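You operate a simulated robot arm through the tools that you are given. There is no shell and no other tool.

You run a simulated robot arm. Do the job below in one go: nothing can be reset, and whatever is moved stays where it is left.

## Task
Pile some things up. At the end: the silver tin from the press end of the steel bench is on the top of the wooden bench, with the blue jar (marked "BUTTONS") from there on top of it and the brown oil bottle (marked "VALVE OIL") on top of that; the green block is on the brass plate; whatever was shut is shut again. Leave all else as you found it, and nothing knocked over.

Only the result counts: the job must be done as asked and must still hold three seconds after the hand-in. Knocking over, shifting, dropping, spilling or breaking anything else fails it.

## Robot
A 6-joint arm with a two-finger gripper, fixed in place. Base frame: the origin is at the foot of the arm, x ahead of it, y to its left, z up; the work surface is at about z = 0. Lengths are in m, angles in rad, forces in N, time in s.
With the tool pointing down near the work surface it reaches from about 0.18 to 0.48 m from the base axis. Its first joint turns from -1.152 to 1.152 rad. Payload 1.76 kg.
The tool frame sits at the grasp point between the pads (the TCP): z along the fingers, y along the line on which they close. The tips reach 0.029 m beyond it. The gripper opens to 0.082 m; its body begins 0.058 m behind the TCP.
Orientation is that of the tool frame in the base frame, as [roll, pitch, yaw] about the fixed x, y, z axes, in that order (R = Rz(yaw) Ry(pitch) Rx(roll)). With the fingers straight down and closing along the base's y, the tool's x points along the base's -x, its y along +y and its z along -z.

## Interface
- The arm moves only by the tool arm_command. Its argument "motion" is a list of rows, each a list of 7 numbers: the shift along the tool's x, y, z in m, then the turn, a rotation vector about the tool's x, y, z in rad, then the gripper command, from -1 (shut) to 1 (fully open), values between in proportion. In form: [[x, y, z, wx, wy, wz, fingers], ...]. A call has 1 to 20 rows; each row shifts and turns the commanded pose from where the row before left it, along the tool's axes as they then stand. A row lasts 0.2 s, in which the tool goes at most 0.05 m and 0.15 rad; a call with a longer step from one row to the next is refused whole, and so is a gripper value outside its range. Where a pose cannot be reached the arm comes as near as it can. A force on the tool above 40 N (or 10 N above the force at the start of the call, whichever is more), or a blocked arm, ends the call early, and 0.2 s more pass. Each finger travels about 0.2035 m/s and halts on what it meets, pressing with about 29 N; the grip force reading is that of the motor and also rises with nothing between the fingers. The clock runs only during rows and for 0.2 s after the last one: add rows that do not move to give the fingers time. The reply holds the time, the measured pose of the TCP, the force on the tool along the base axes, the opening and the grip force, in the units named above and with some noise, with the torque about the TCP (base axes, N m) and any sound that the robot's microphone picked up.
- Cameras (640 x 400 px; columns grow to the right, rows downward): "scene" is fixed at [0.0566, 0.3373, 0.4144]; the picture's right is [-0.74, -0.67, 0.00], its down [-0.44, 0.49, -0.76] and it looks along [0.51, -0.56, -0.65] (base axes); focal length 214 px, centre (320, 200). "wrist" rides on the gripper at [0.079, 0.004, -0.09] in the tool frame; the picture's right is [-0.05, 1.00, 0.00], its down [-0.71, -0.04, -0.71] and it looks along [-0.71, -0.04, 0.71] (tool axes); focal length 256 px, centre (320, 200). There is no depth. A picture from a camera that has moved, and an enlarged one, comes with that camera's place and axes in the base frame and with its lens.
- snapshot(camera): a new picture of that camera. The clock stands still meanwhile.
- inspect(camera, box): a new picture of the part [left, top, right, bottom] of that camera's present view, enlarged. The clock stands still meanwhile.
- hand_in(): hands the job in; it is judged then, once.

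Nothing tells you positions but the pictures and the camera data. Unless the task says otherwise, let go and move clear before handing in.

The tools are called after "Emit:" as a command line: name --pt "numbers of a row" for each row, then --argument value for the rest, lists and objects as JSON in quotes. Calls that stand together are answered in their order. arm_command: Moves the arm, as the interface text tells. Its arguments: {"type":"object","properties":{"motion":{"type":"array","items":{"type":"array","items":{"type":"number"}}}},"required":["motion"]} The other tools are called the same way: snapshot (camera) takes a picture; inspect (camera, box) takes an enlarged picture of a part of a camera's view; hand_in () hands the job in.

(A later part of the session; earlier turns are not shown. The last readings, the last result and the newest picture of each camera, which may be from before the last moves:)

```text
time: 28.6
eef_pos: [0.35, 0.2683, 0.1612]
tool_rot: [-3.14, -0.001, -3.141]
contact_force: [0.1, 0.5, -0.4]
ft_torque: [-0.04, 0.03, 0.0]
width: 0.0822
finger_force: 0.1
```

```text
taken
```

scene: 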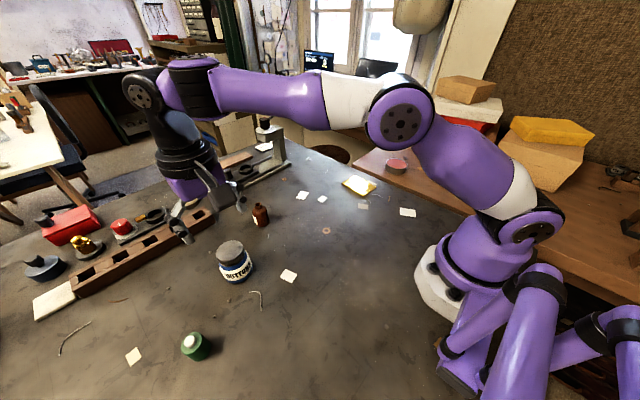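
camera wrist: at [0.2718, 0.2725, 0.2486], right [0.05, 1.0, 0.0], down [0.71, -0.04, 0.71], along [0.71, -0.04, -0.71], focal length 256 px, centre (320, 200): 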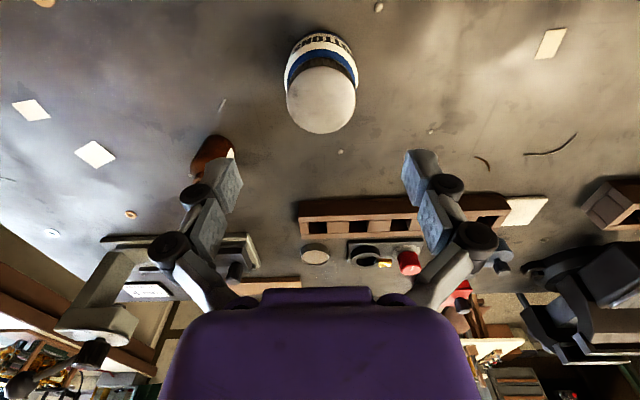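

The TCP is centred over the jar, which I read at (0.352, 0.269). I'll descend to a check height just above the lid.

Emit:
arm_command --pt "-0.002 0.001 0.02 0 0 0 1" --pt "0 0 0.02 0 0 0 1" --pt "0 0 0.015 0 0 0 1" --pt "0 0 0 0 0 0 1" --pt "0 0 0 0 0 0 1"

Emit:
snapshot --camera "wrist"

Emit:
inspect --camera "scene" --box '[160, 180, 320, 300]'

```text
time: 29.8
eef_pos: [0.3507, 0.269, 0.106]
tool_rot: [3.142, 0.002, 3.141]
contact_force: [-0.1, 0.3, 0.8]
ft_torque: [-0.02, -0.02, 0.0]
width: 0.0819
finger_force: 0.1
```

```text
taken
camera wrist: at [0.2722, 0.2728, 0.1943], right [0.05, 1.0, 0.0], down [0.71, -0.04, 0.71], along [0.71, -0.04, -0.71], focal length 256 px, centre (320, 200)
```

wrist: 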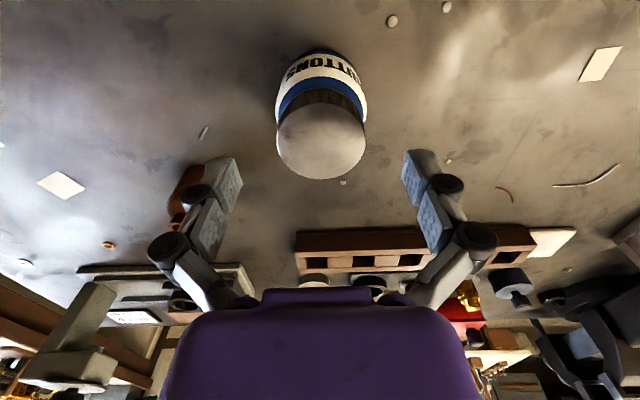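

```text
3.33 times, centred on (240, 240) of scene
camera zoom: at [0.0566, 0.3373, 0.4144], right [-0.74, -0.67, 0.0], down [-0.44, 0.49, -0.76], along [0.51, -0.56, -0.65], focal length 715 px, centre (587, 67)
```

zoom: 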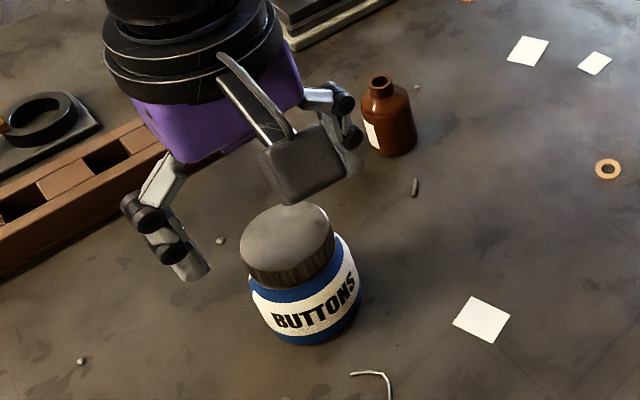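

Still centred on the jar. I'll descend around the body to TCP z ≈ 0.037 with the fingers open.

Emit:
arm_command --pt "-0.001 0 0.014 0 0 0 1" --pt "0 0 0.014 0 0 0 1" --pt "0 0 0.014 0 0 0 1" --pt "0 0 0.014 0 0 0 1" --pt "0 0 0.013 0 0 0 1" --pt "0 0 0 0 0 0 1"

Emit:
snapshot --camera "wrist"

Emit:
inspect --camera "scene" --box '[160, 180, 320, 300]'

```text
time: 31.2
eef_pos: [0.3546, 0.2707, 0.0375]
tool_rot: [3.14, 0.0, 3.142]
contact_force: [-0.7, -0.3, -0.3]
ft_torque: [0.01, 0.0, 0.02]
width: 0.0821
finger_force: 0.1
```

```text
taken
camera wrist: at [0.2769, 0.2736, 0.1259], right [0.05, 1.0, 0.0], down [0.71, -0.04, 0.71], along [0.71, -0.04, -0.71], focal length 256 px, centre (320, 200)
```

wrist: 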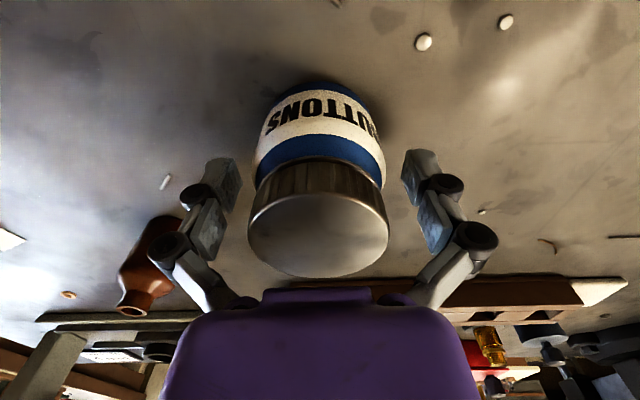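

```text
3.33 times, centred on (240, 240) of scene
camera zoom: at [0.0566, 0.3373, 0.4144], right [-0.74, -0.67, 0.0], down [-0.44, 0.49, -0.76], along [0.51, -0.56, -0.65], focal length 715 px, centre (587, 67)
```

zoom: 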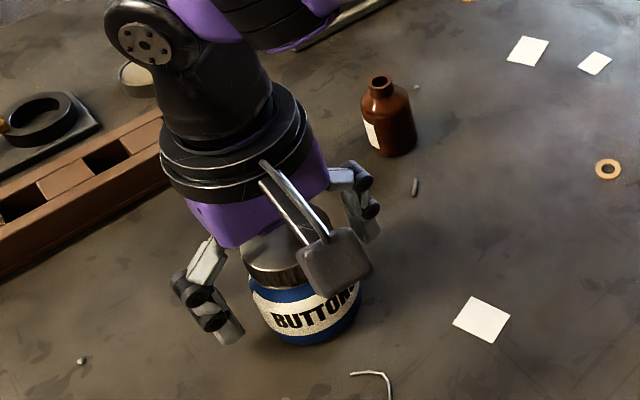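

Jar centred between the fingers. Closing on the body now.

Emit:
arm_command --pt "0 0 0 0 0 0 0.8" --pt "0 0 0 0 0 0 0.5" --pt "0 0 0 0 0 0 -1" --pt "0 0 0 0 0 0 -1" --pt "0 0 0 0 0 0 -1"

Emit:
snapshot --camera "wrist"

```text
time: 32.4
eef_pos: [0.3544, 0.2696, 0.0382]
tool_rot: [3.14, 0.001, 3.139]
contact_force: [0.0, -2.4, 6.1]
ft_torque: [-0.07, 0.13, 0.03]
width: 0.0572
finger_force: 29.0
```

```text
taken
camera wrist: at [0.2769, 0.2737, 0.1263], right [0.05, 1.0, 0.0], down [0.71, -0.04, 0.71], along [0.71, -0.04, -0.71], focal length 256 px, centre (320, 200)
```

wrist: 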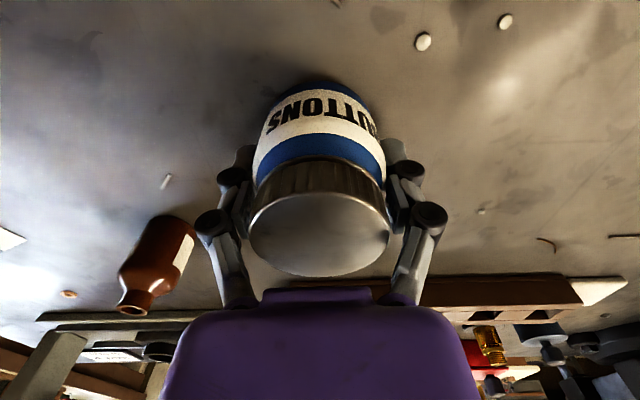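

The grip holds at 0.057 m and 29 N. I'll lift and check that the whole jar comes up with its lid on.

Emit:
arm_command --pt "0 0 -0.005 0 0 0 -1" --pt "0 0 -0.01 0 0 0 -1" --pt "0 0 -0.02 0 0 0 -1" --pt "0 0 -0.03 0 0 0 -1" --pt "0 0 -0.03 0 0 0 -1" --pt "0 0 -0.025 0 0 0 -1" --pt "0 0 0 0 0 0 -1"

Emit:
snapshot --camera "wrist"

Emit:
inspect --camera "scene" --box '[120, 130, 320, 280]'

```text
time: 34.0
eef_pos: [0.3523, 0.274, 0.1598]
tool_rot: [3.141, 0.0, -3.141]
contact_force: [-0.5, 0.5, -2.1]
ft_torque: [-0.03, -0.01, 0.02]
width: 0.0572
finger_force: 29.1
```

```text
taken
camera wrist: at [0.2741, 0.277, 0.2479], right [0.05, 1.0, 0.0], down [0.71, -0.04, 0.71], along [0.71, -0.04, -0.71], focal length 256 px, centre (320, 200)
```

wrist: 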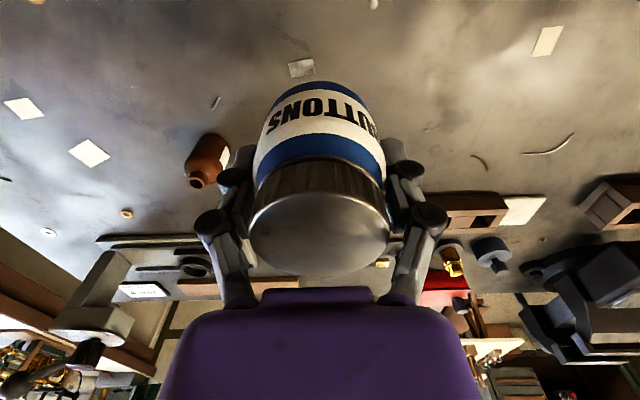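

```text
2.67 times, centred on (220, 205) of scene
camera zoom: at [0.0566, 0.3373, 0.4144], right [-0.74, -0.67, 0.0], down [-0.44, 0.49, -0.76], along [0.51, -0.56, -0.65], focal length 572 px, centre (587, 187)
```

zoom: 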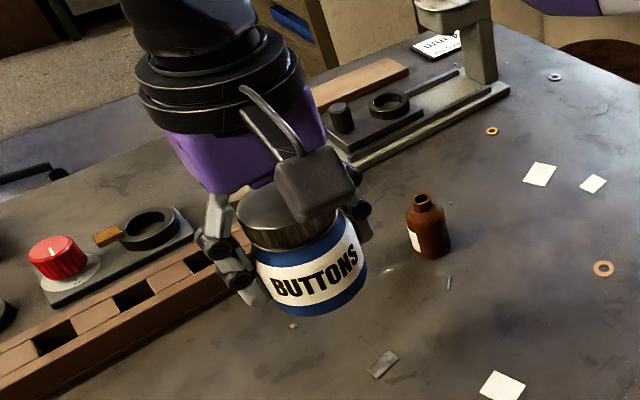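

The jar is up with its lid on. A small scrap is now visible where it stood, so I'll take a closer look before moving on.

Emit:
inspect --camera "wrist" --box '[270, 45, 334, 85]'

Emit:
inspect --camera "scene" --box '[230, 240, 294, 280]'

```text
10.00 times, centred on (302, 65) of wrist
camera zoom: at [0.2741, 0.277, 0.2479], right [0.05, 1.0, 0.0], down [0.71, -0.04, 0.71], along [0.71, -0.04, -0.71], focal length 2560 px, centre (500, 1550)
```

zoom: 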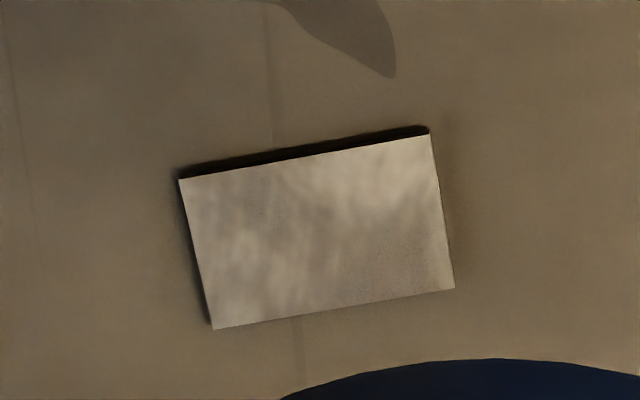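

```text
10.00 times, centred on (262, 260) of scene
camera zoom: at [0.0566, 0.3373, 0.4144], right [-0.74, -0.67, 0.0], down [-0.44, 0.49, -0.76], along [0.51, -0.56, -0.65], focal length 2145 px, centre (900, -400)
```

zoom: 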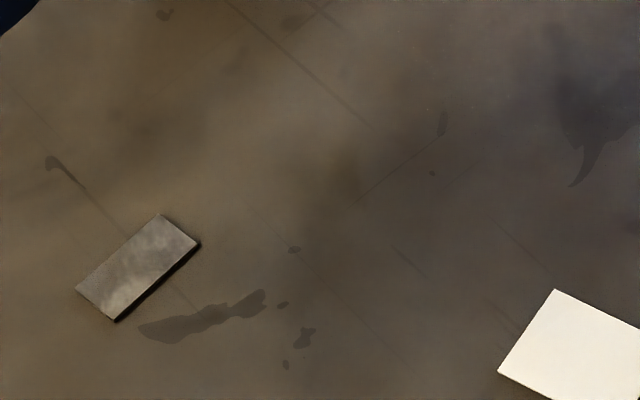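

That scrap is just a loose bit of material that had been under the jar, and it is undisturbed. Now I'll carry the jar back above the tin, reversing the exact commanded shift for alignment.

Emit:
arm_command --pt "0.00395 -0.03699 0 0 0 0 -1" --pt "0.00395 -0.03699 0 0 0 0 -1" --pt "0.00395 -0.03699 0 0 0 0 -1" --pt "0.00395 -0.03699 0 0 0 0 -1" --pt "0.00395 -0.03699 0 0 0 0 -1" --pt "0.00395 -0.03699 0 0 0 0 -1" --pt "0.00395 -0.03699 0 0 0 0 -1" --pt "0.00395 -0.03699 0 0 0 0 -1" --pt "0.00395 -0.03699 0 0 0 0 -1" --pt "0.00395 -0.03699 0 0 0 0 -1" --pt "0.00395 -0.03699 0 0 0 0 -1" --pt "0.00395 -0.03699 0 0 0 0 -1" --pt "0.00395 -0.03699 0 0 0 0 -1" --pt "0.00395 -0.03699 0 0 0 0 -1" --pt "0.00395 -0.03699 0 0 0 0 -1" --pt "0.00395 -0.03699 0 0 0 0 -1" --pt "0 0 0 0 0 0 -1" --pt "0 0 0 0 0 0 -1"

Emit:
snapshot --camera "wrist"

Emit:
inspect --camera "scene" --box '[340, 80, 468, 180]'

```text
time: 37.8
eef_pos: [0.2904, -0.3178, 0.1567]
tool_rot: [3.14, 0.001, -3.14]
contact_force: [-0.7, -0.7, -2.5]
ft_torque: [-0.03, 0.01, -0.02]
width: 0.057
finger_force: 28.8
```

```text
taken
camera wrist: at [0.2115, -0.3145, 0.2453], right [0.05, 1.0, 0.0], down [0.71, -0.04, 0.71], along [0.71, -0.04, -0.71], focal length 256 px, centre (320, 200)
```

wrist: 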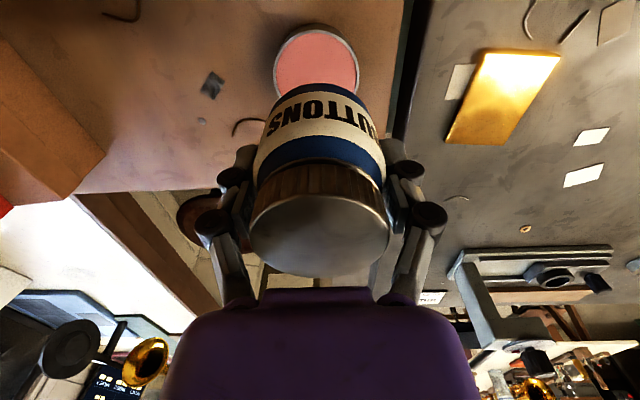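

```text
4.00 times, centred on (404, 130) of scene
camera zoom: at [0.0566, 0.3373, 0.4144], right [-0.74, -0.67, 0.0], down [-0.44, 0.49, -0.76], along [0.51, -0.56, -0.65], focal length 858 px, centre (-16, 480)
```

zoom: 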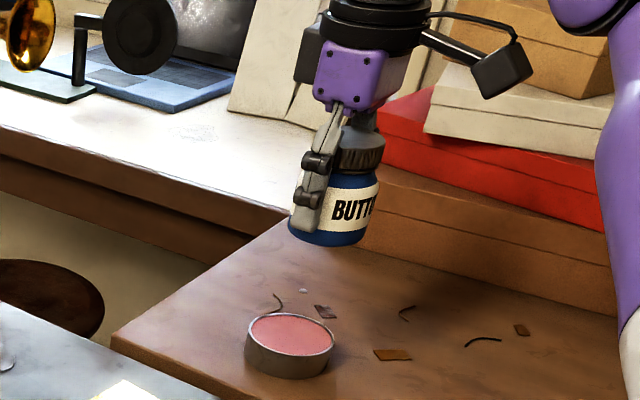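

The tin is visible below the held jar. I'll zoom in to measure the remaining offset.

Emit:
inspect --camera "wrist" --box '[256, 10, 384, 90]'

```text
5.00 times, centred on (320, 50) of wrist
camera zoom: at [0.2115, -0.3145, 0.2453], right [0.05, 1.0, 0.0], down [0.71, -0.04, 0.71], along [0.71, -0.04, -0.71], focal length 1280 px, centre (320, 950)
```

zoom: 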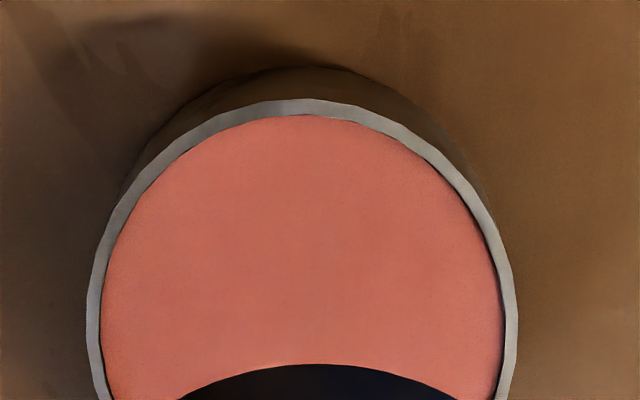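

The tin's centre is about 3 mm toward -y and 1 mm toward +x of the TCP. I'll correct that, lower to about 1.5 cm above the rim, and re-check.

Emit:
arm_command --pt "-0.001 -0.003 0 0 0 0 -1" --pt "0 0 0.02 0 0 0 -1" --pt "0 0 0.02 0 0 0 -1" --pt "0 0 0.02 0 0 0 -1" --pt "0 0 0.02 0 0 0 -1" --pt "0 0 0 0 0 0 -1" --pt "0 0 0 0 0 0 -1"

Emit:
snapshot --camera "wrist"

Emit:
inspect --camera "scene" --box '[360, 110, 440, 180]'

```text
time: 39.4
eef_pos: [0.2913, -0.3229, 0.0782]
tool_rot: [-3.141, 0.0, -3.14]
contact_force: [0.0, 0.0, -1.8]
ft_torque: [-0.03, 0.0, -0.04]
width: 0.0568
finger_force: 28.9
```

```text
taken
camera wrist: at [0.2132, -0.3201, 0.1661], right [0.05, 1.0, 0.0], down [0.71, -0.04, 0.71], along [0.71, -0.04, -0.71], focal length 256 px, centre (320, 200)
```

wrist: 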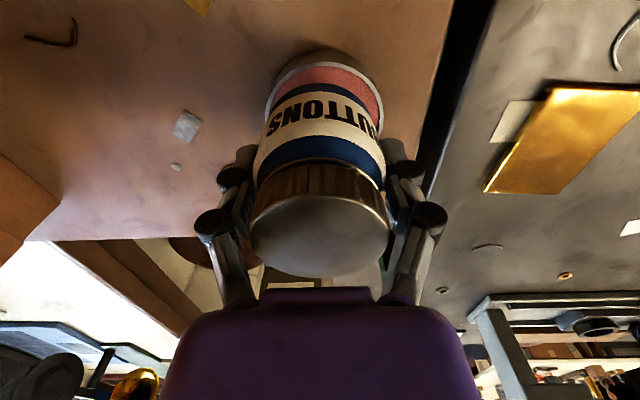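

```text
5.71 times, centred on (400, 145) of scene
camera zoom: at [0.0566, 0.3373, 0.4144], right [-0.74, -0.67, 0.0], down [-0.44, 0.49, -0.76], along [0.51, -0.56, -0.65], focal length 1226 px, centre (-137, 514)
```

zoom: 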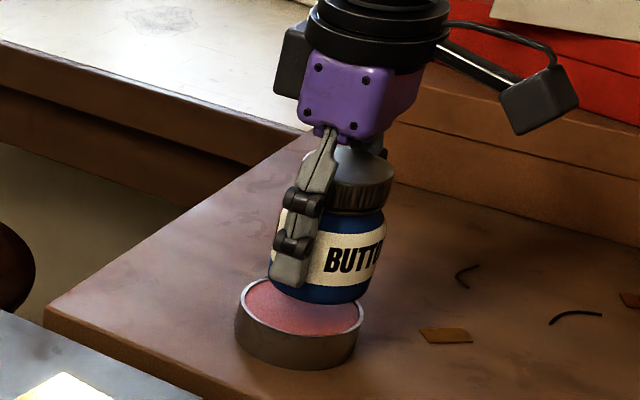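

Emit:
inspect --camera "wrist" --box '[240, 30, 400, 130]'

```text
4.00 times, centred on (320, 80) of wrist
camera zoom: at [0.2132, -0.3201, 0.1661], right [0.05, 1.0, 0.0], down [0.71, -0.04, 0.71], along [0.71, -0.04, -0.71], focal length 1024 px, centre (320, 680)
```

zoom: 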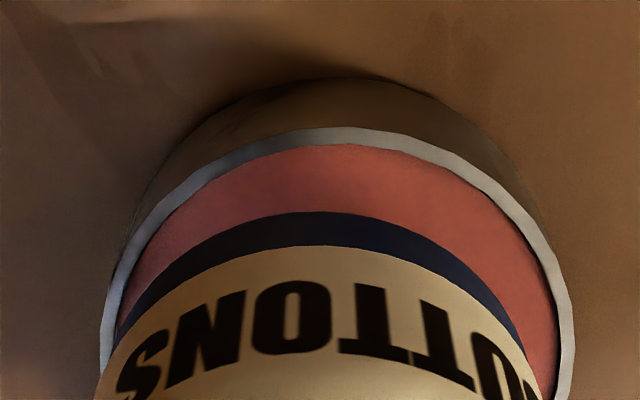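

The fine correction overshot, and the tin is now about 2.6 mm toward +y. I'll nudge back and lower a little more.

Emit:
arm_command --pt "0 0.0025 0 0 0 0 -1" --pt "0 0 0.006 0 0 0 -1" --pt "0 0 0.004 0 0 0 -1" --pt "0 0 0 0 0 0 -1" --pt "0 0 0 0 0 0 -1"

Emit:
inspect --camera "wrist" --box '[240, 30, 400, 130]'

Emit:
inspect --camera "scene" --box '[360, 110, 440, 180]'

```text
time: 40.6
eef_pos: [0.2933, -0.3218, 0.0699]
tool_rot: [3.141, -0.001, -3.141]
contact_force: [0.3, -0.2, -2.4]
ft_torque: [0.01, 0.0, -0.02]
width: 0.0569
finger_force: 29.4
```

```text
4.00 times, centred on (320, 80) of wrist
camera zoom: at [0.214, -0.3184, 0.1575], right [0.05, 1.0, 0.0], down [0.71, -0.04, 0.71], along [0.71, -0.04, -0.71], focal length 1024 px, centre (320, 680)
```

zoom: 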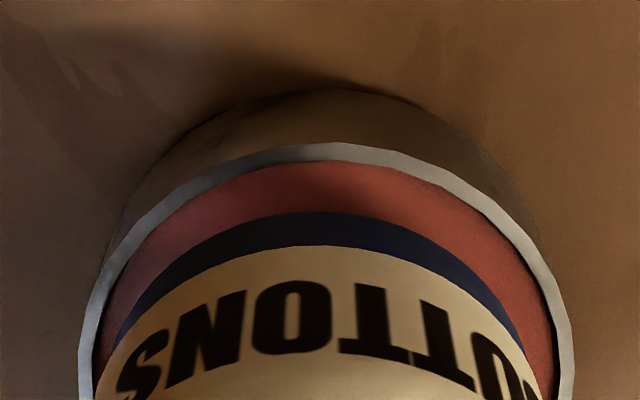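

```text
5.71 times, centred on (400, 145) of scene
camera zoom: at [0.0566, 0.3373, 0.4144], right [-0.74, -0.67, 0.0], down [-0.44, 0.49, -0.76], along [0.51, -0.56, -0.65], focal length 1226 px, centre (-137, 514)
```

zoom: 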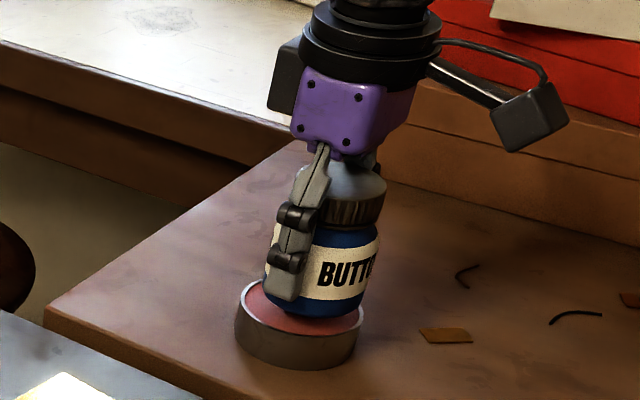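

Now aligned within about 1–1.5 mm. I'll lower in small steps, watching for contact.

Emit:
arm_command --pt "0.0012 0.0008 0 0 0 0 -1" --pt "0 0 0.003 0 0 0 -1" --pt "0 0 0.002 0 0 0 -1" --pt "0 0 0.002 0 0 0 -1" --pt "0 0 0 0 0 0 -1"

Emit:
inspect --camera "wrist" --box '[240, 30, 400, 130]'

Emit:
inspect --camera "scene" --box '[360, 120, 424, 170]'

```text
time: 41.8
eef_pos: [0.2899, -0.3215, 0.0613]
tool_rot: [-3.142, 0.002, -3.14]
contact_force: [0.7, 0.0, -2.7]
ft_torque: [0.0, -0.01, 0.01]
width: 0.057
finger_force: 28.7
```

```text
4.00 times, centred on (320, 80) of wrist
camera zoom: at [0.2123, -0.3173, 0.1502], right [0.05, 1.0, 0.0], down [0.71, -0.04, 0.71], along [0.71, -0.04, -0.71], focal length 1024 px, centre (320, 680)
```

zoom: 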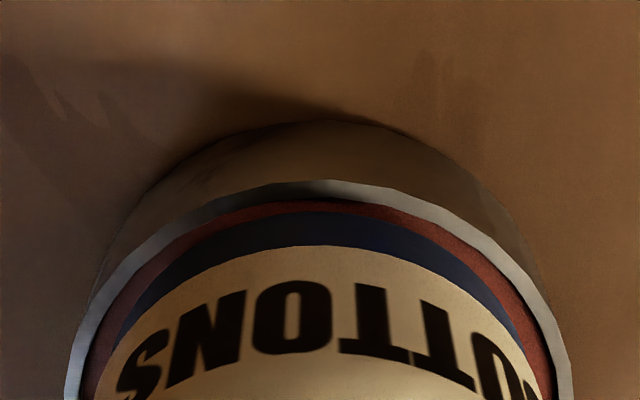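

```text
8.00 times, centred on (392, 145) of scene
camera zoom: at [0.0566, 0.3373, 0.4144], right [-0.74, -0.67, 0.0], down [-0.44, 0.49, -0.76], along [0.51, -0.56, -0.65], focal length 1716 px, centre (-256, 640)
```

zoom: 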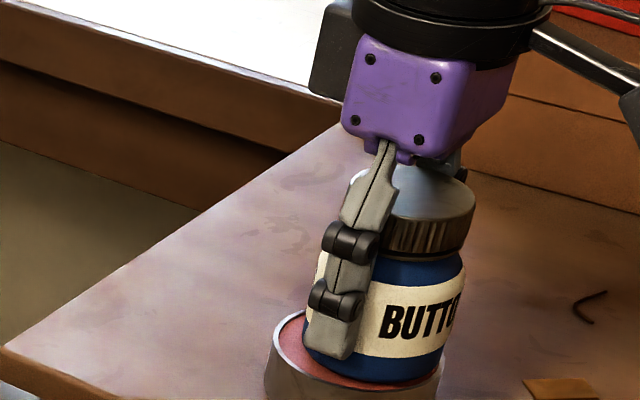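

Emit:
arm_command --pt "0 0 0.001 0 0 0 -1" --pt "0 0 0.001 0 0 0 -1" --pt "0 0 0.001 0 0 0 -1" --pt "0 0 0 0 0 0 -1"

Emit:
inspect --camera "wrist" --box '[240, 30, 400, 130]'

```text
time: 42.8
eef_pos: [0.2905, -0.3202, 0.0593]
tool_rot: [-3.141, 0.001, 3.141]
contact_force: [-6.3, -0.2, 20.0]
ft_torque: [0.11, 0.23, 0.08]
width: 0.0575
finger_force: 28.9
```

```text
4.00 times, centred on (320, 80) of wrist
camera zoom: at [0.2116, -0.3165, 0.1474], right [0.05, 1.0, 0.0], down [0.7, -0.04, 0.71], along [0.71, -0.04, -0.71], focal length 1024 px, centre (320, 680)
```

zoom: 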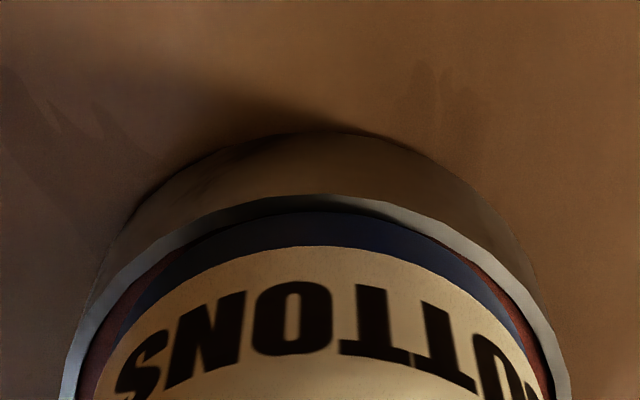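

Contact: 20 N upward, with the jar sitting inside the tin's rim all round. I'll ease off slightly and check from the scene camera before releasing.

Emit:
arm_command --pt "0 0 -0.001 0 0 0 -1" --pt "0 0 0 0 0 0 -1"

Emit:
inspect --camera "scene" --box '[370, 125, 418, 165]'

Emit:
inspect --camera "wrist" --box '[240, 30, 400, 130]'

```text
time: 43.4
eef_pos: [0.2909, -0.3204, 0.0593]
tool_rot: [-3.141, 0.001, -3.14]
contact_force: [-0.4, -4.4, 9.5]
ft_torque: [-0.16, -0.1, -0.04]
width: 0.0573
finger_force: 28.8
```

```text
10.00 times, centred on (394, 145) of scene
camera zoom: at [0.0566, 0.3373, 0.4144], right [-0.74, -0.67, 0.0], down [-0.44, 0.49, -0.76], along [0.51, -0.56, -0.65], focal length 2145 px, centre (-420, 750)
```

zoom: 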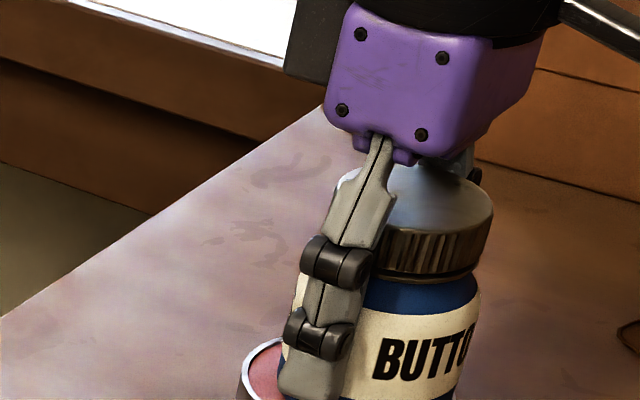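

```text
4.00 times, centred on (320, 80) of wrist
camera zoom: at [0.2118, -0.3164, 0.1475], right [0.05, 1.0, 0.0], down [0.71, -0.04, 0.71], along [0.71, -0.04, -0.71], focal length 1024 px, centre (320, 680)
```

zoom: 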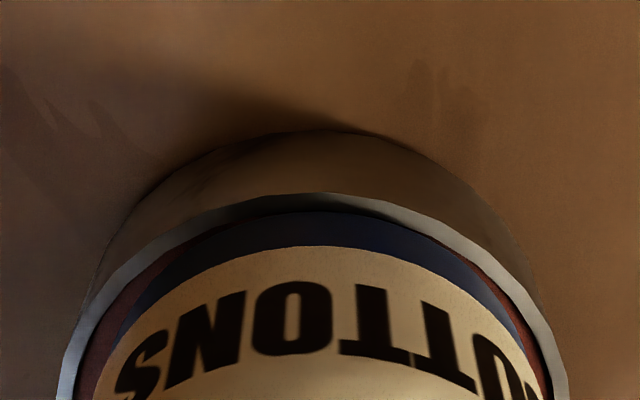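

Emit:
inspect --camera "scene" --box '[360, 140, 424, 190]'

```text
8.00 times, centred on (392, 165) of scene
camera zoom: at [0.0566, 0.3373, 0.4144], right [-0.74, -0.67, 0.0], down [-0.44, 0.49, -0.76], along [0.51, -0.56, -0.65], focal length 1716 px, centre (-256, 480)
```

zoom: 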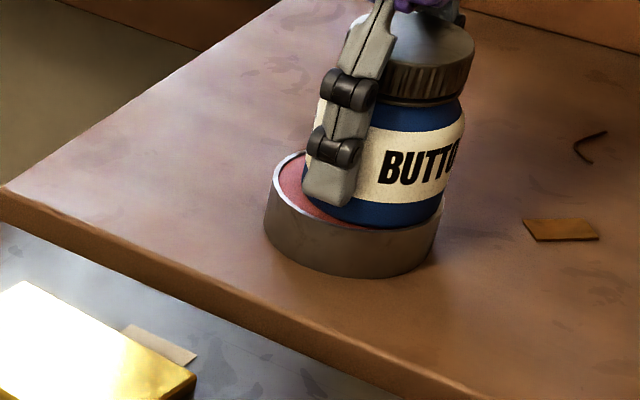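

The jar is inside the rim but sits about 2.5 mm toward -x of the tin's centre. I'll lift it a few millimetres, shift, and set it down better centred.

Emit:
arm_command --pt "0 0 -0.003 0 0 0 -1" --pt "0 0 -0.003 0 0 0 -1" --pt "-0.0025 -0.001 0 0 0 0 -1" --pt "0 0 0 0 0 0 -1" --pt "0 0 0 0 0 0 -1"

Emit:
inspect --camera "scene" --box '[360, 140, 424, 190]'

Emit:
inspect --camera "wrist" --box '[240, 30, 400, 130]'

```text
time: 44.6
eef_pos: [0.2918, -0.3219, 0.066]
tool_rot: [3.141, -0.001, 3.141]
contact_force: [0.3, 0.2, -1.2]
ft_torque: [0.01, 0.03, -0.03]
width: 0.057
finger_force: 29.5
```

```text
8.00 times, centred on (392, 165) of scene
camera zoom: at [0.0566, 0.3373, 0.4144], right [-0.74, -0.67, 0.0], down [-0.44, 0.49, -0.76], along [0.51, -0.56, -0.65], focal length 1716 px, centre (-256, 480)
```

zoom: 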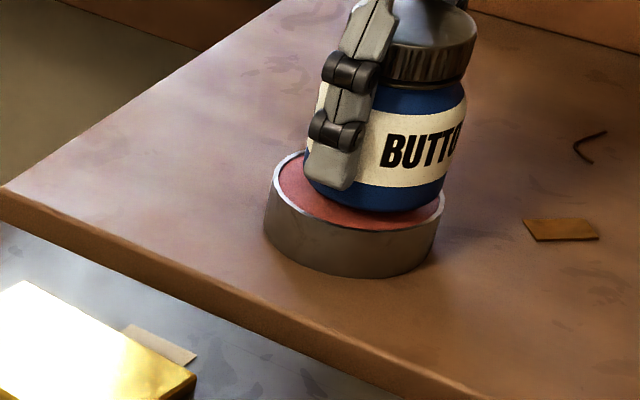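

```text
4.00 times, centred on (320, 80) of wrist
camera zoom: at [0.2134, -0.3179, 0.1539], right [0.05, 1.0, 0.0], down [0.71, -0.04, 0.71], along [0.71, -0.04, -0.71], focal length 1024 px, centre (320, 680)
```

zoom: 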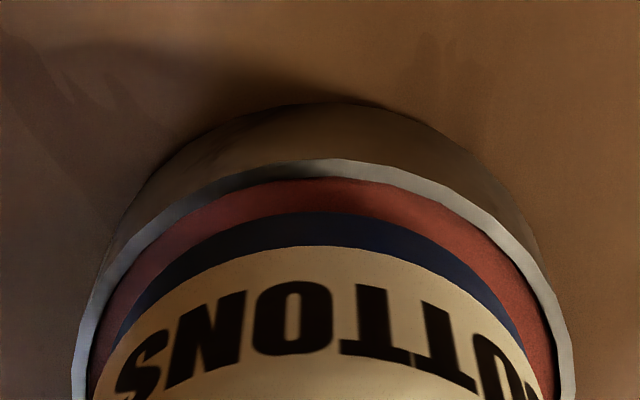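

Emit:
arm_command --pt "-0.0015 0.0005 0 0 0 0 -1" --pt "0 0 0.003 0 0 0 -1" --pt "0 0 0.001 0 0 0 -1" --pt "0 0 0.001 0 0 0 -1" --pt "0 0 0.001 0 0 0 -1" --pt "0 0 0 0 0 0 -1"

Emit:
inspect --camera "scene" --box '[360, 140, 424, 190]'

Emit:
inspect --camera "wrist" --box '[240, 30, 400, 130]'

```text
time: 46.0
eef_pos: [0.2952, -0.3214, 0.0594]
tool_rot: [-3.141, 0.004, 3.14]
contact_force: [-6.0, 0.8, 17.1]
ft_torque: [0.19, 0.21, 0.0]
width: 0.0569
finger_force: 29.0
```

```text
8.00 times, centred on (392, 165) of scene
camera zoom: at [0.0566, 0.3373, 0.4144], right [-0.74, -0.67, 0.0], down [-0.44, 0.49, -0.76], along [0.51, -0.56, -0.65], focal length 1716 px, centre (-256, 480)
```

zoom: 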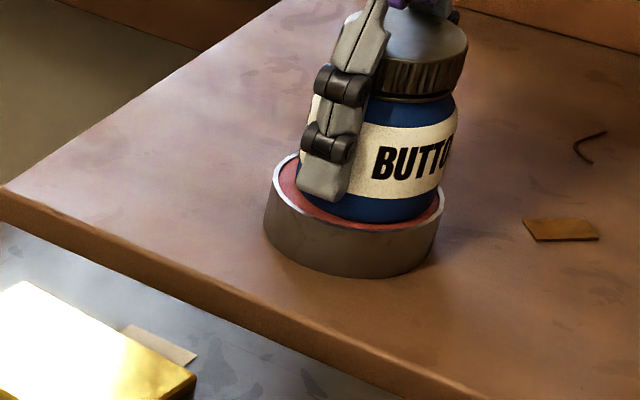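

```text
4.00 times, centred on (320, 80) of wrist
camera zoom: at [0.2153, -0.318, 0.1474], right [0.05, 1.0, 0.0], down [0.71, -0.04, 0.71], along [0.71, -0.04, -0.71], focal length 1024 px, centre (320, 680)
```

zoom: 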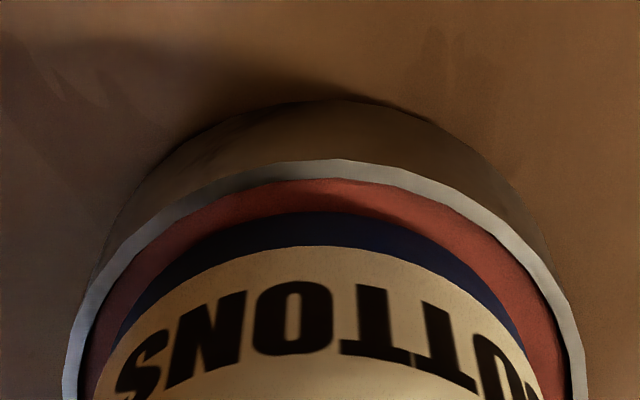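

The jar is now well centred with pink visible all round. I'll ease off and release.

Emit:
arm_command --pt "0 0 -0.001 0 0 0 -1" --pt "0 0 -0.0005 0 0 0 -0.2" --pt "0 0 0 0 0 0 0.2" --pt "0 0 0 0 0 0 0.5" --pt "0 0 0 0 0 0 0.8" --pt "0 0 0 0 0 0 1" --pt "0 0 0 0 0 0 1"

Emit:
inspect --camera "scene" --box '[352, 120, 432, 190]'

Emit:
snapshot --camera "wrist"

```text
time: 47.6
eef_pos: [0.2956, -0.3208, 0.062]
tool_rot: [-3.141, 0.0, -3.141]
contact_force: [0.3, 0.4, 0.7]
ft_torque: [-0.01, -0.01, -0.01]
width: 0.0821
finger_force: 0.0
```

```text
5.71 times, centred on (392, 155) of scene
camera zoom: at [0.0566, 0.3373, 0.4144], right [-0.74, -0.67, 0.0], down [-0.44, 0.49, -0.76], along [0.51, -0.56, -0.65], focal length 1226 px, centre (-91, 457)
```

zoom: 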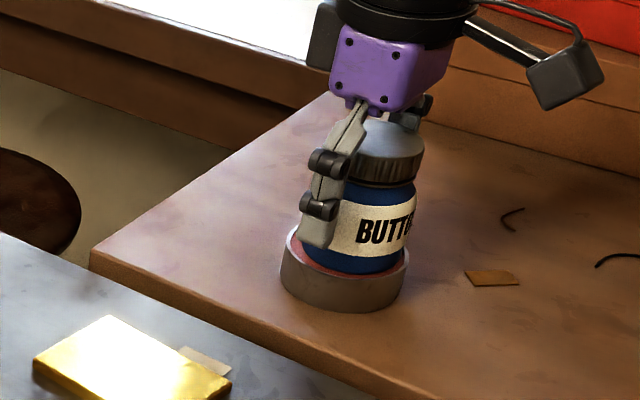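

```text
taken
camera wrist: at [0.2158, -0.3175, 0.1493], right [0.05, 1.0, 0.0], down [0.71, -0.04, 0.71], along [0.71, -0.04, -0.71], focal length 256 px, centre (320, 200)
```

wrist: 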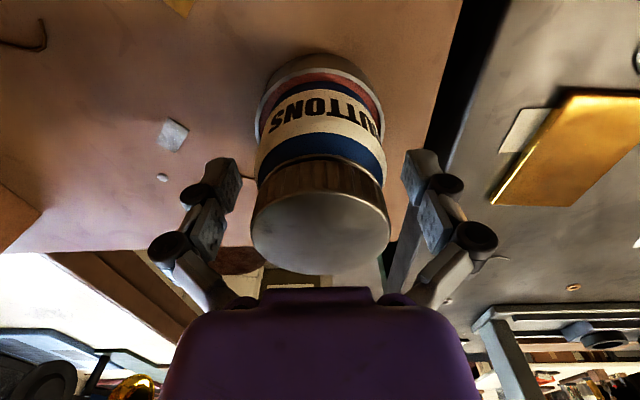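

The jar stands upright on the tin with the fingers open around it. I'll rise straight up and measure the lid's centre from above.

Emit:
arm_command --pt "0 0 -0.015 0 0 0 1" --pt "0 0 -0.03 0 0 0 1" --pt "0 0 -0.03 0 0 0 1" --pt "0 0 -0.035 0 0 0 1" --pt "0 0 -0.02 0 0 0 1" --pt "0 0 0 0 0 0 1" --pt "0 0 0 0 0 0 1"

Emit:
snapshot --camera "wrist"

Emit:
inspect --camera "scene" --box '[352, 110, 432, 180]'

```text
time: 49.2
eef_pos: [0.2953, -0.3204, 0.1902]
tool_rot: [-3.141, -0.001, -3.14]
contact_force: [-0.9, -0.5, 0.6]
ft_torque: [0.03, 0.0, 0.01]
width: 0.0819
finger_force: 0.0
```

```text
taken
camera wrist: at [0.2167, -0.3166, 0.2787], right [0.05, 1.0, 0.0], down [0.71, -0.04, 0.71], along [0.71, -0.04, -0.71], focal length 256 px, centre (320, 200)
```

wrist: 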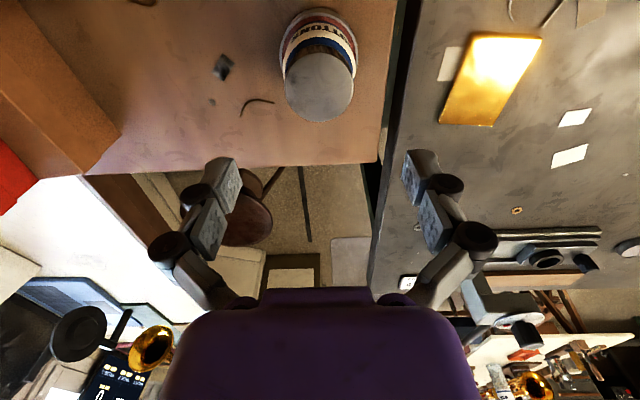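

```text
5.71 times, centred on (392, 145) of scene
camera zoom: at [0.0566, 0.3373, 0.4144], right [-0.74, -0.67, 0.0], down [-0.44, 0.49, -0.76], along [0.51, -0.56, -0.65], focal length 1226 px, centre (-91, 514)
```

zoom: 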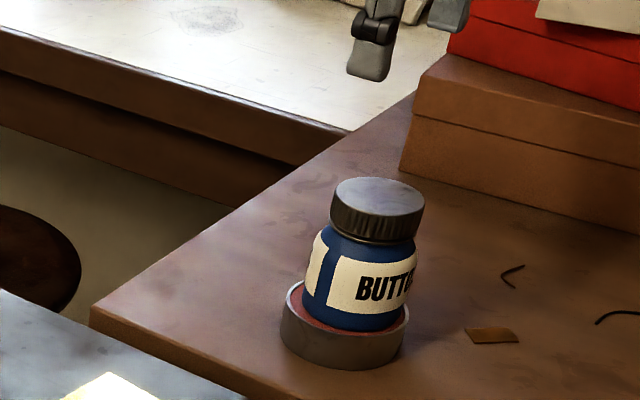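

The jar stands upright on the tin. I'll zoom in on the lid to fix its centre, and also look at the brass plate for later.

Emit:
inspect --camera "wrist" --box '[256, 0, 384, 130]'

Emit:
inspect --camera "wrist" --box '[420, 10, 580, 140]'

Emit:
inspect --camera "scene" --box '[330, 160, 394, 210]'

```text
3.08 times, centred on (320, 65) of wrist
camera zoom: at [0.2167, -0.3166, 0.2787], right [0.05, 1.0, 0.0], down [0.71, -0.04, 0.71], along [0.71, -0.04, -0.71], focal length 788 px, centre (320, 615)
```

zoom: 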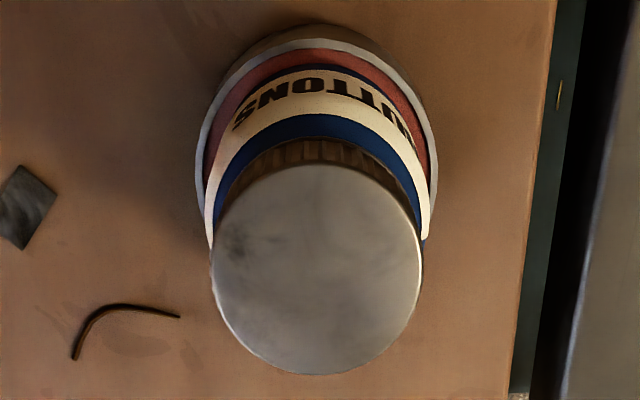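

```text
3.08 times, centred on (500, 75) of wrist
camera zoom: at [0.2167, -0.3166, 0.2787], right [0.05, 1.0, 0.0], down [0.71, -0.04, 0.71], along [0.71, -0.04, -0.71], focal length 788 px, centre (-234, 585)
```

zoom: 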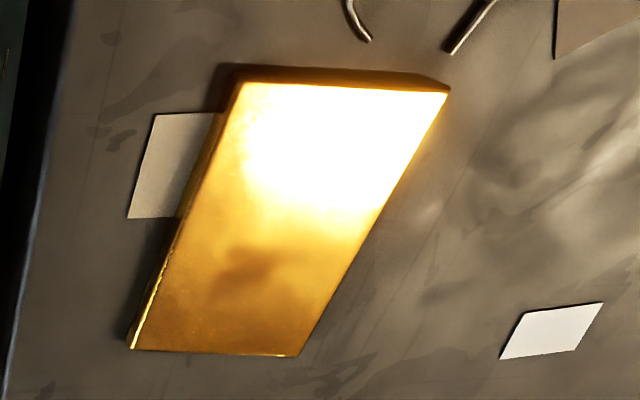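

```text
8.00 times, centred on (362, 185) of scene
camera zoom: at [0.0566, 0.3373, 0.4144], right [-0.74, -0.67, 0.0], down [-0.44, 0.49, -0.76], along [0.51, -0.56, -0.65], focal length 1716 px, centre (-16, 320)
```

zoom: 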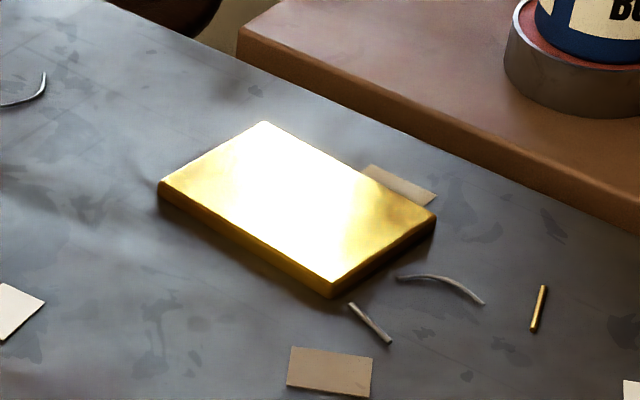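

Lid centre: (0.291, -0.3215), top at z ≈ 0.094. Plate centre: (0.329, -0.153), about 0.086 × 0.063 m. Next is the brown bottle at about (0.431, 0.149), with its mouth at z ≈ 0.062.

Emit:
arm_command --pt "-0.01131 0.03912 0 0 0 0 1" --pt "-0.01131 0.03912 0 0 0 0 1" --pt "-0.01131 0.03912 0 0 0 0 1" --pt "-0.01131 0.03912 0 0 0 0 1" --pt "-0.01131 0.03912 0 0 0 0 1" --pt "-0.01131 0.03912 0 0 0 0 1" --pt "-0.01131 0.03912 0.01 0 0 0 1" --pt "-0.01131 0.03912 0.01 0 0 0 1" --pt "-0.01131 0.03912 0.01 0 0 0 1" --pt "-0.01131 0.03912 0.01 0 0 0 1" --pt "-0.01131 0.03912 0.01 0 0 0 1" --pt "-0.01131 0.03912 0.01 0 0 0 1" --pt "0 0 0 0 0 0 1" --pt "0 0 0 0 0 0 1"

Emit:
snapshot --camera "wrist"

Emit:
snapshot --camera "scene"

```text
time: 52.2
eef_pos: [0.4305, 0.1495, 0.129]
tool_rot: [3.141, 0.0, -3.141]
contact_force: [0.7, 0.3, 0.2]
ft_torque: [0.02, 0.01, 0.01]
width: 0.0818
finger_force: 0.1
```

```text
taken
camera wrist: at [0.3517, 0.1527, 0.2183], right [0.05, 1.0, 0.0], down [0.71, -0.04, 0.71], along [0.71, -0.04, -0.71], focal length 256 px, centre (320, 200)
```

wrist: 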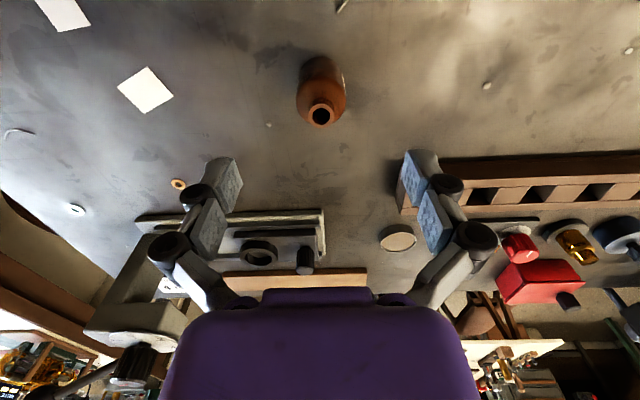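

```text
taken
```

scene: 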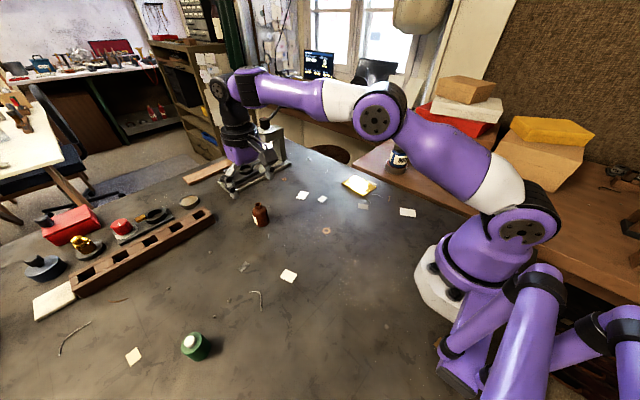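

Emit:
inspect --camera "wrist" --box '[272, 40, 368, 140]'

```text
4.00 times, centred on (320, 90) of wrist
camera zoom: at [0.3517, 0.1527, 0.2183], right [0.05, 1.0, 0.0], down [0.71, -0.04, 0.71], along [0.71, -0.04, -0.71], focal length 1024 px, centre (320, 640)
```

zoom: 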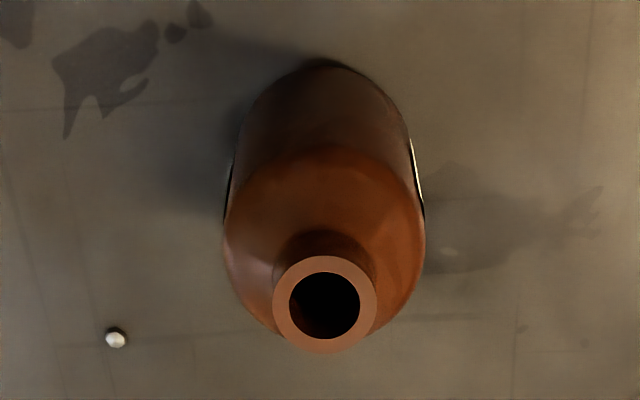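

The bottle is centred under the TCP to within a millimetre. I'll descend to TCP z ≈ 0.036.

Emit:
arm_command --pt "-0.0003 0.0005 0.02 0 0 0 1" --pt "0 0 0.02 0 0 0 1" --pt "0 0 0.02 0 0 0 1" --pt "0 0 0.02 0 0 0 1" --pt "0 0 0.013 0 0 0 1" --pt "0 0 0 0 0 0 1" --pt "0 0 0 0 0 0 1"

Emit:
snapshot --camera "wrist"

```text
time: 53.8
eef_pos: [0.4328, 0.1529, 0.0358]
tool_rot: [3.14, 0.0, 3.141]
contact_force: [-0.3, -0.2, 0.2]
ft_torque: [0.01, -0.01, 0.04]
width: 0.0822
finger_force: 0.0
```

```text
taken
camera wrist: at [0.3533, 0.1561, 0.1239], right [0.05, 1.0, 0.0], down [0.71, -0.04, 0.71], along [0.71, -0.04, -0.71], focal length 256 px, centre (320, 200)
```

wrist: 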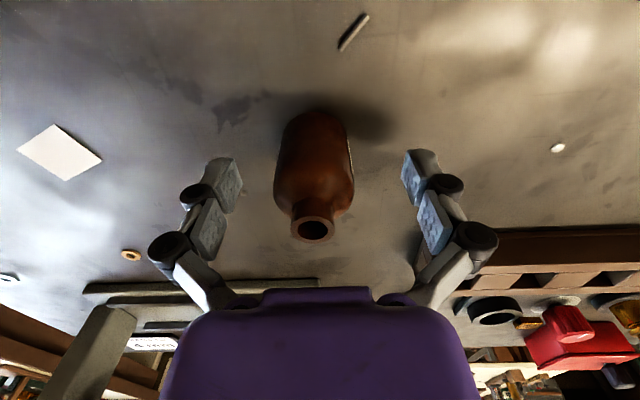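

The TCP drifted about 3 mm in +y, so I'll correct that before closing.

Emit:
arm_command --pt "0.0018 -0.0028 0 0 0 0 1" --pt "0 0 0 0 0 0 1" --pt "0 0 0 0 0 0 1"

Emit:
snapshot --camera "wrist"

```text
time: 54.6
eef_pos: [0.4296, 0.1482, 0.0368]
tool_rot: [-3.141, 0.0, 3.141]
contact_force: [1.0, 0.1, -0.1]
ft_torque: [0.01, -0.04, -0.03]
width: 0.082
finger_force: 0.1
```

```text
taken
camera wrist: at [0.3509, 0.1518, 0.1248], right [0.05, 1.0, 0.0], down [0.71, -0.04, 0.71], along [0.71, -0.04, -0.71], focal length 256 px, centre (320, 200)
```

wrist: 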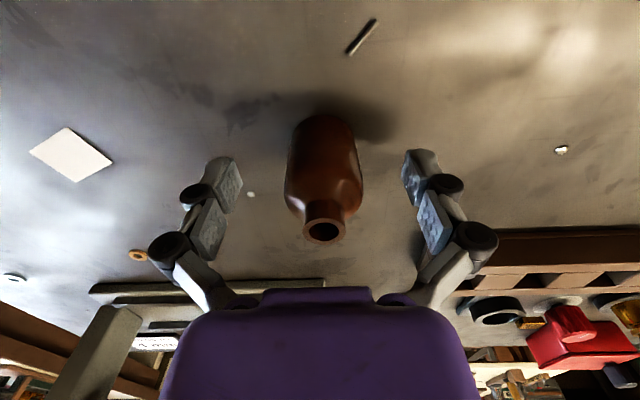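

Emit:
arm_command --pt "0 0.001 0 0 0 0 1" --pt "0 0 0 0 0 0 0.8" --pt "0 0 0 0 0 0 0.6" --pt "0 0 0 0 0 0 0.4" --pt "0 0 0 0 0 0 0.2" --pt "0 0 0 0 0 0 0.05"

Emit:
snapshot --camera "wrist"

```text
time: 56.0
eef_pos: [0.4289, 0.148, 0.0363]
tool_rot: [-3.141, 0.0, 3.14]
contact_force: [0.6, -0.2, 0.2]
ft_torque: [0.0, 0.01, 0.03]
width: 0.0429
finger_force: 0.0
```

```text
taken
camera wrist: at [0.3507, 0.1516, 0.1249], right [0.05, 1.0, 0.0], down [0.71, -0.04, 0.71], along [0.71, -0.04, -0.71], focal length 256 px, centre (320, 200)
```

wrist: 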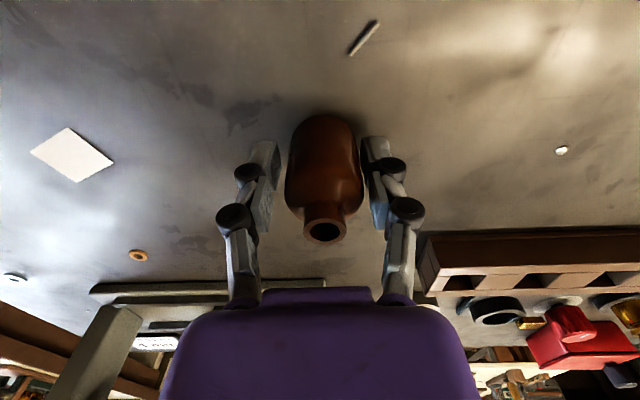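

Emit:
arm_command --pt "0 0.0015 0 0 0 0 0.05" --pt "0 0 0 0 0 0 0.05" --pt "0 0 0 0 0 0 -0.1" --pt "0 0 0 0 0 0 -0.4" --pt "0 0 0 0 0 0 -1" --pt "0 0 0 0 0 0 -1"

Emit:
snapshot --camera "wrist"

```text
time: 57.4
eef_pos: [0.4281, 0.1505, 0.037]
tool_rot: [3.14, -0.001, -3.141]
contact_force: [-0.9, 0.5, 1.8]
ft_torque: [0.03, 0.04, -0.02]
width: 0.0359
finger_force: 28.7
```

```text
taken
camera wrist: at [0.3506, 0.1535, 0.1255], right [0.05, 1.0, 0.0], down [0.71, -0.04, 0.71], along [0.71, -0.04, -0.71], focal length 256 px, centre (320, 200)
```

wrist: 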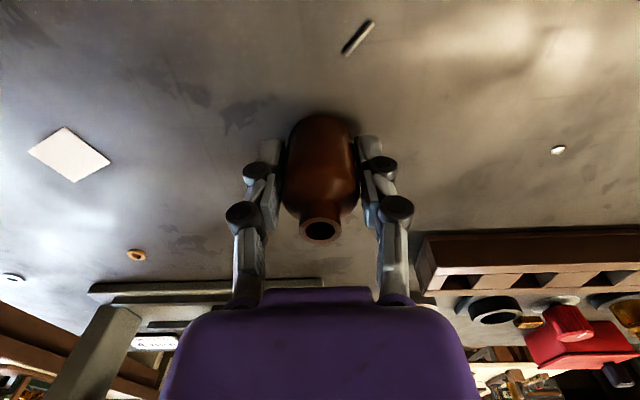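

The bottle is gripped at its body (width 0.036, 28.7 N). I'll lift it, check it, and carry it above the stack at a safe height.

Emit:
arm_command --pt "0 0 -0.005 0 0 0 -1" --pt "0 0 -0.015 0 0 0 -1" --pt "0 0 -0.025 0 0 0 -1" --pt "0 0 -0.025 0 0 0 -1" --pt "0 0 -0.02 0 0 0 -1" --pt "0 0 0 0 0 0 -1"

Emit:
snapshot --camera "wrist"

```text
time: 58.8
eef_pos: [0.4306, 0.1485, 0.1276]
tool_rot: [3.141, 0.0, -3.141]
contact_force: [-0.8, -1.1, -1.7]
ft_torque: [-0.01, 0.02, -0.02]
width: 0.0359
finger_force: 29.2
```

```text
taken
camera wrist: at [0.3512, 0.1519, 0.2161], right [0.05, 1.0, 0.0], down [0.71, -0.04, 0.71], along [0.71, -0.04, -0.71], focal length 256 px, centre (320, 200)
```

wrist: 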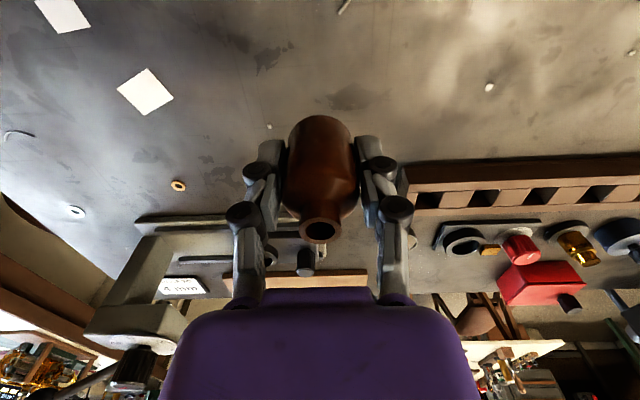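

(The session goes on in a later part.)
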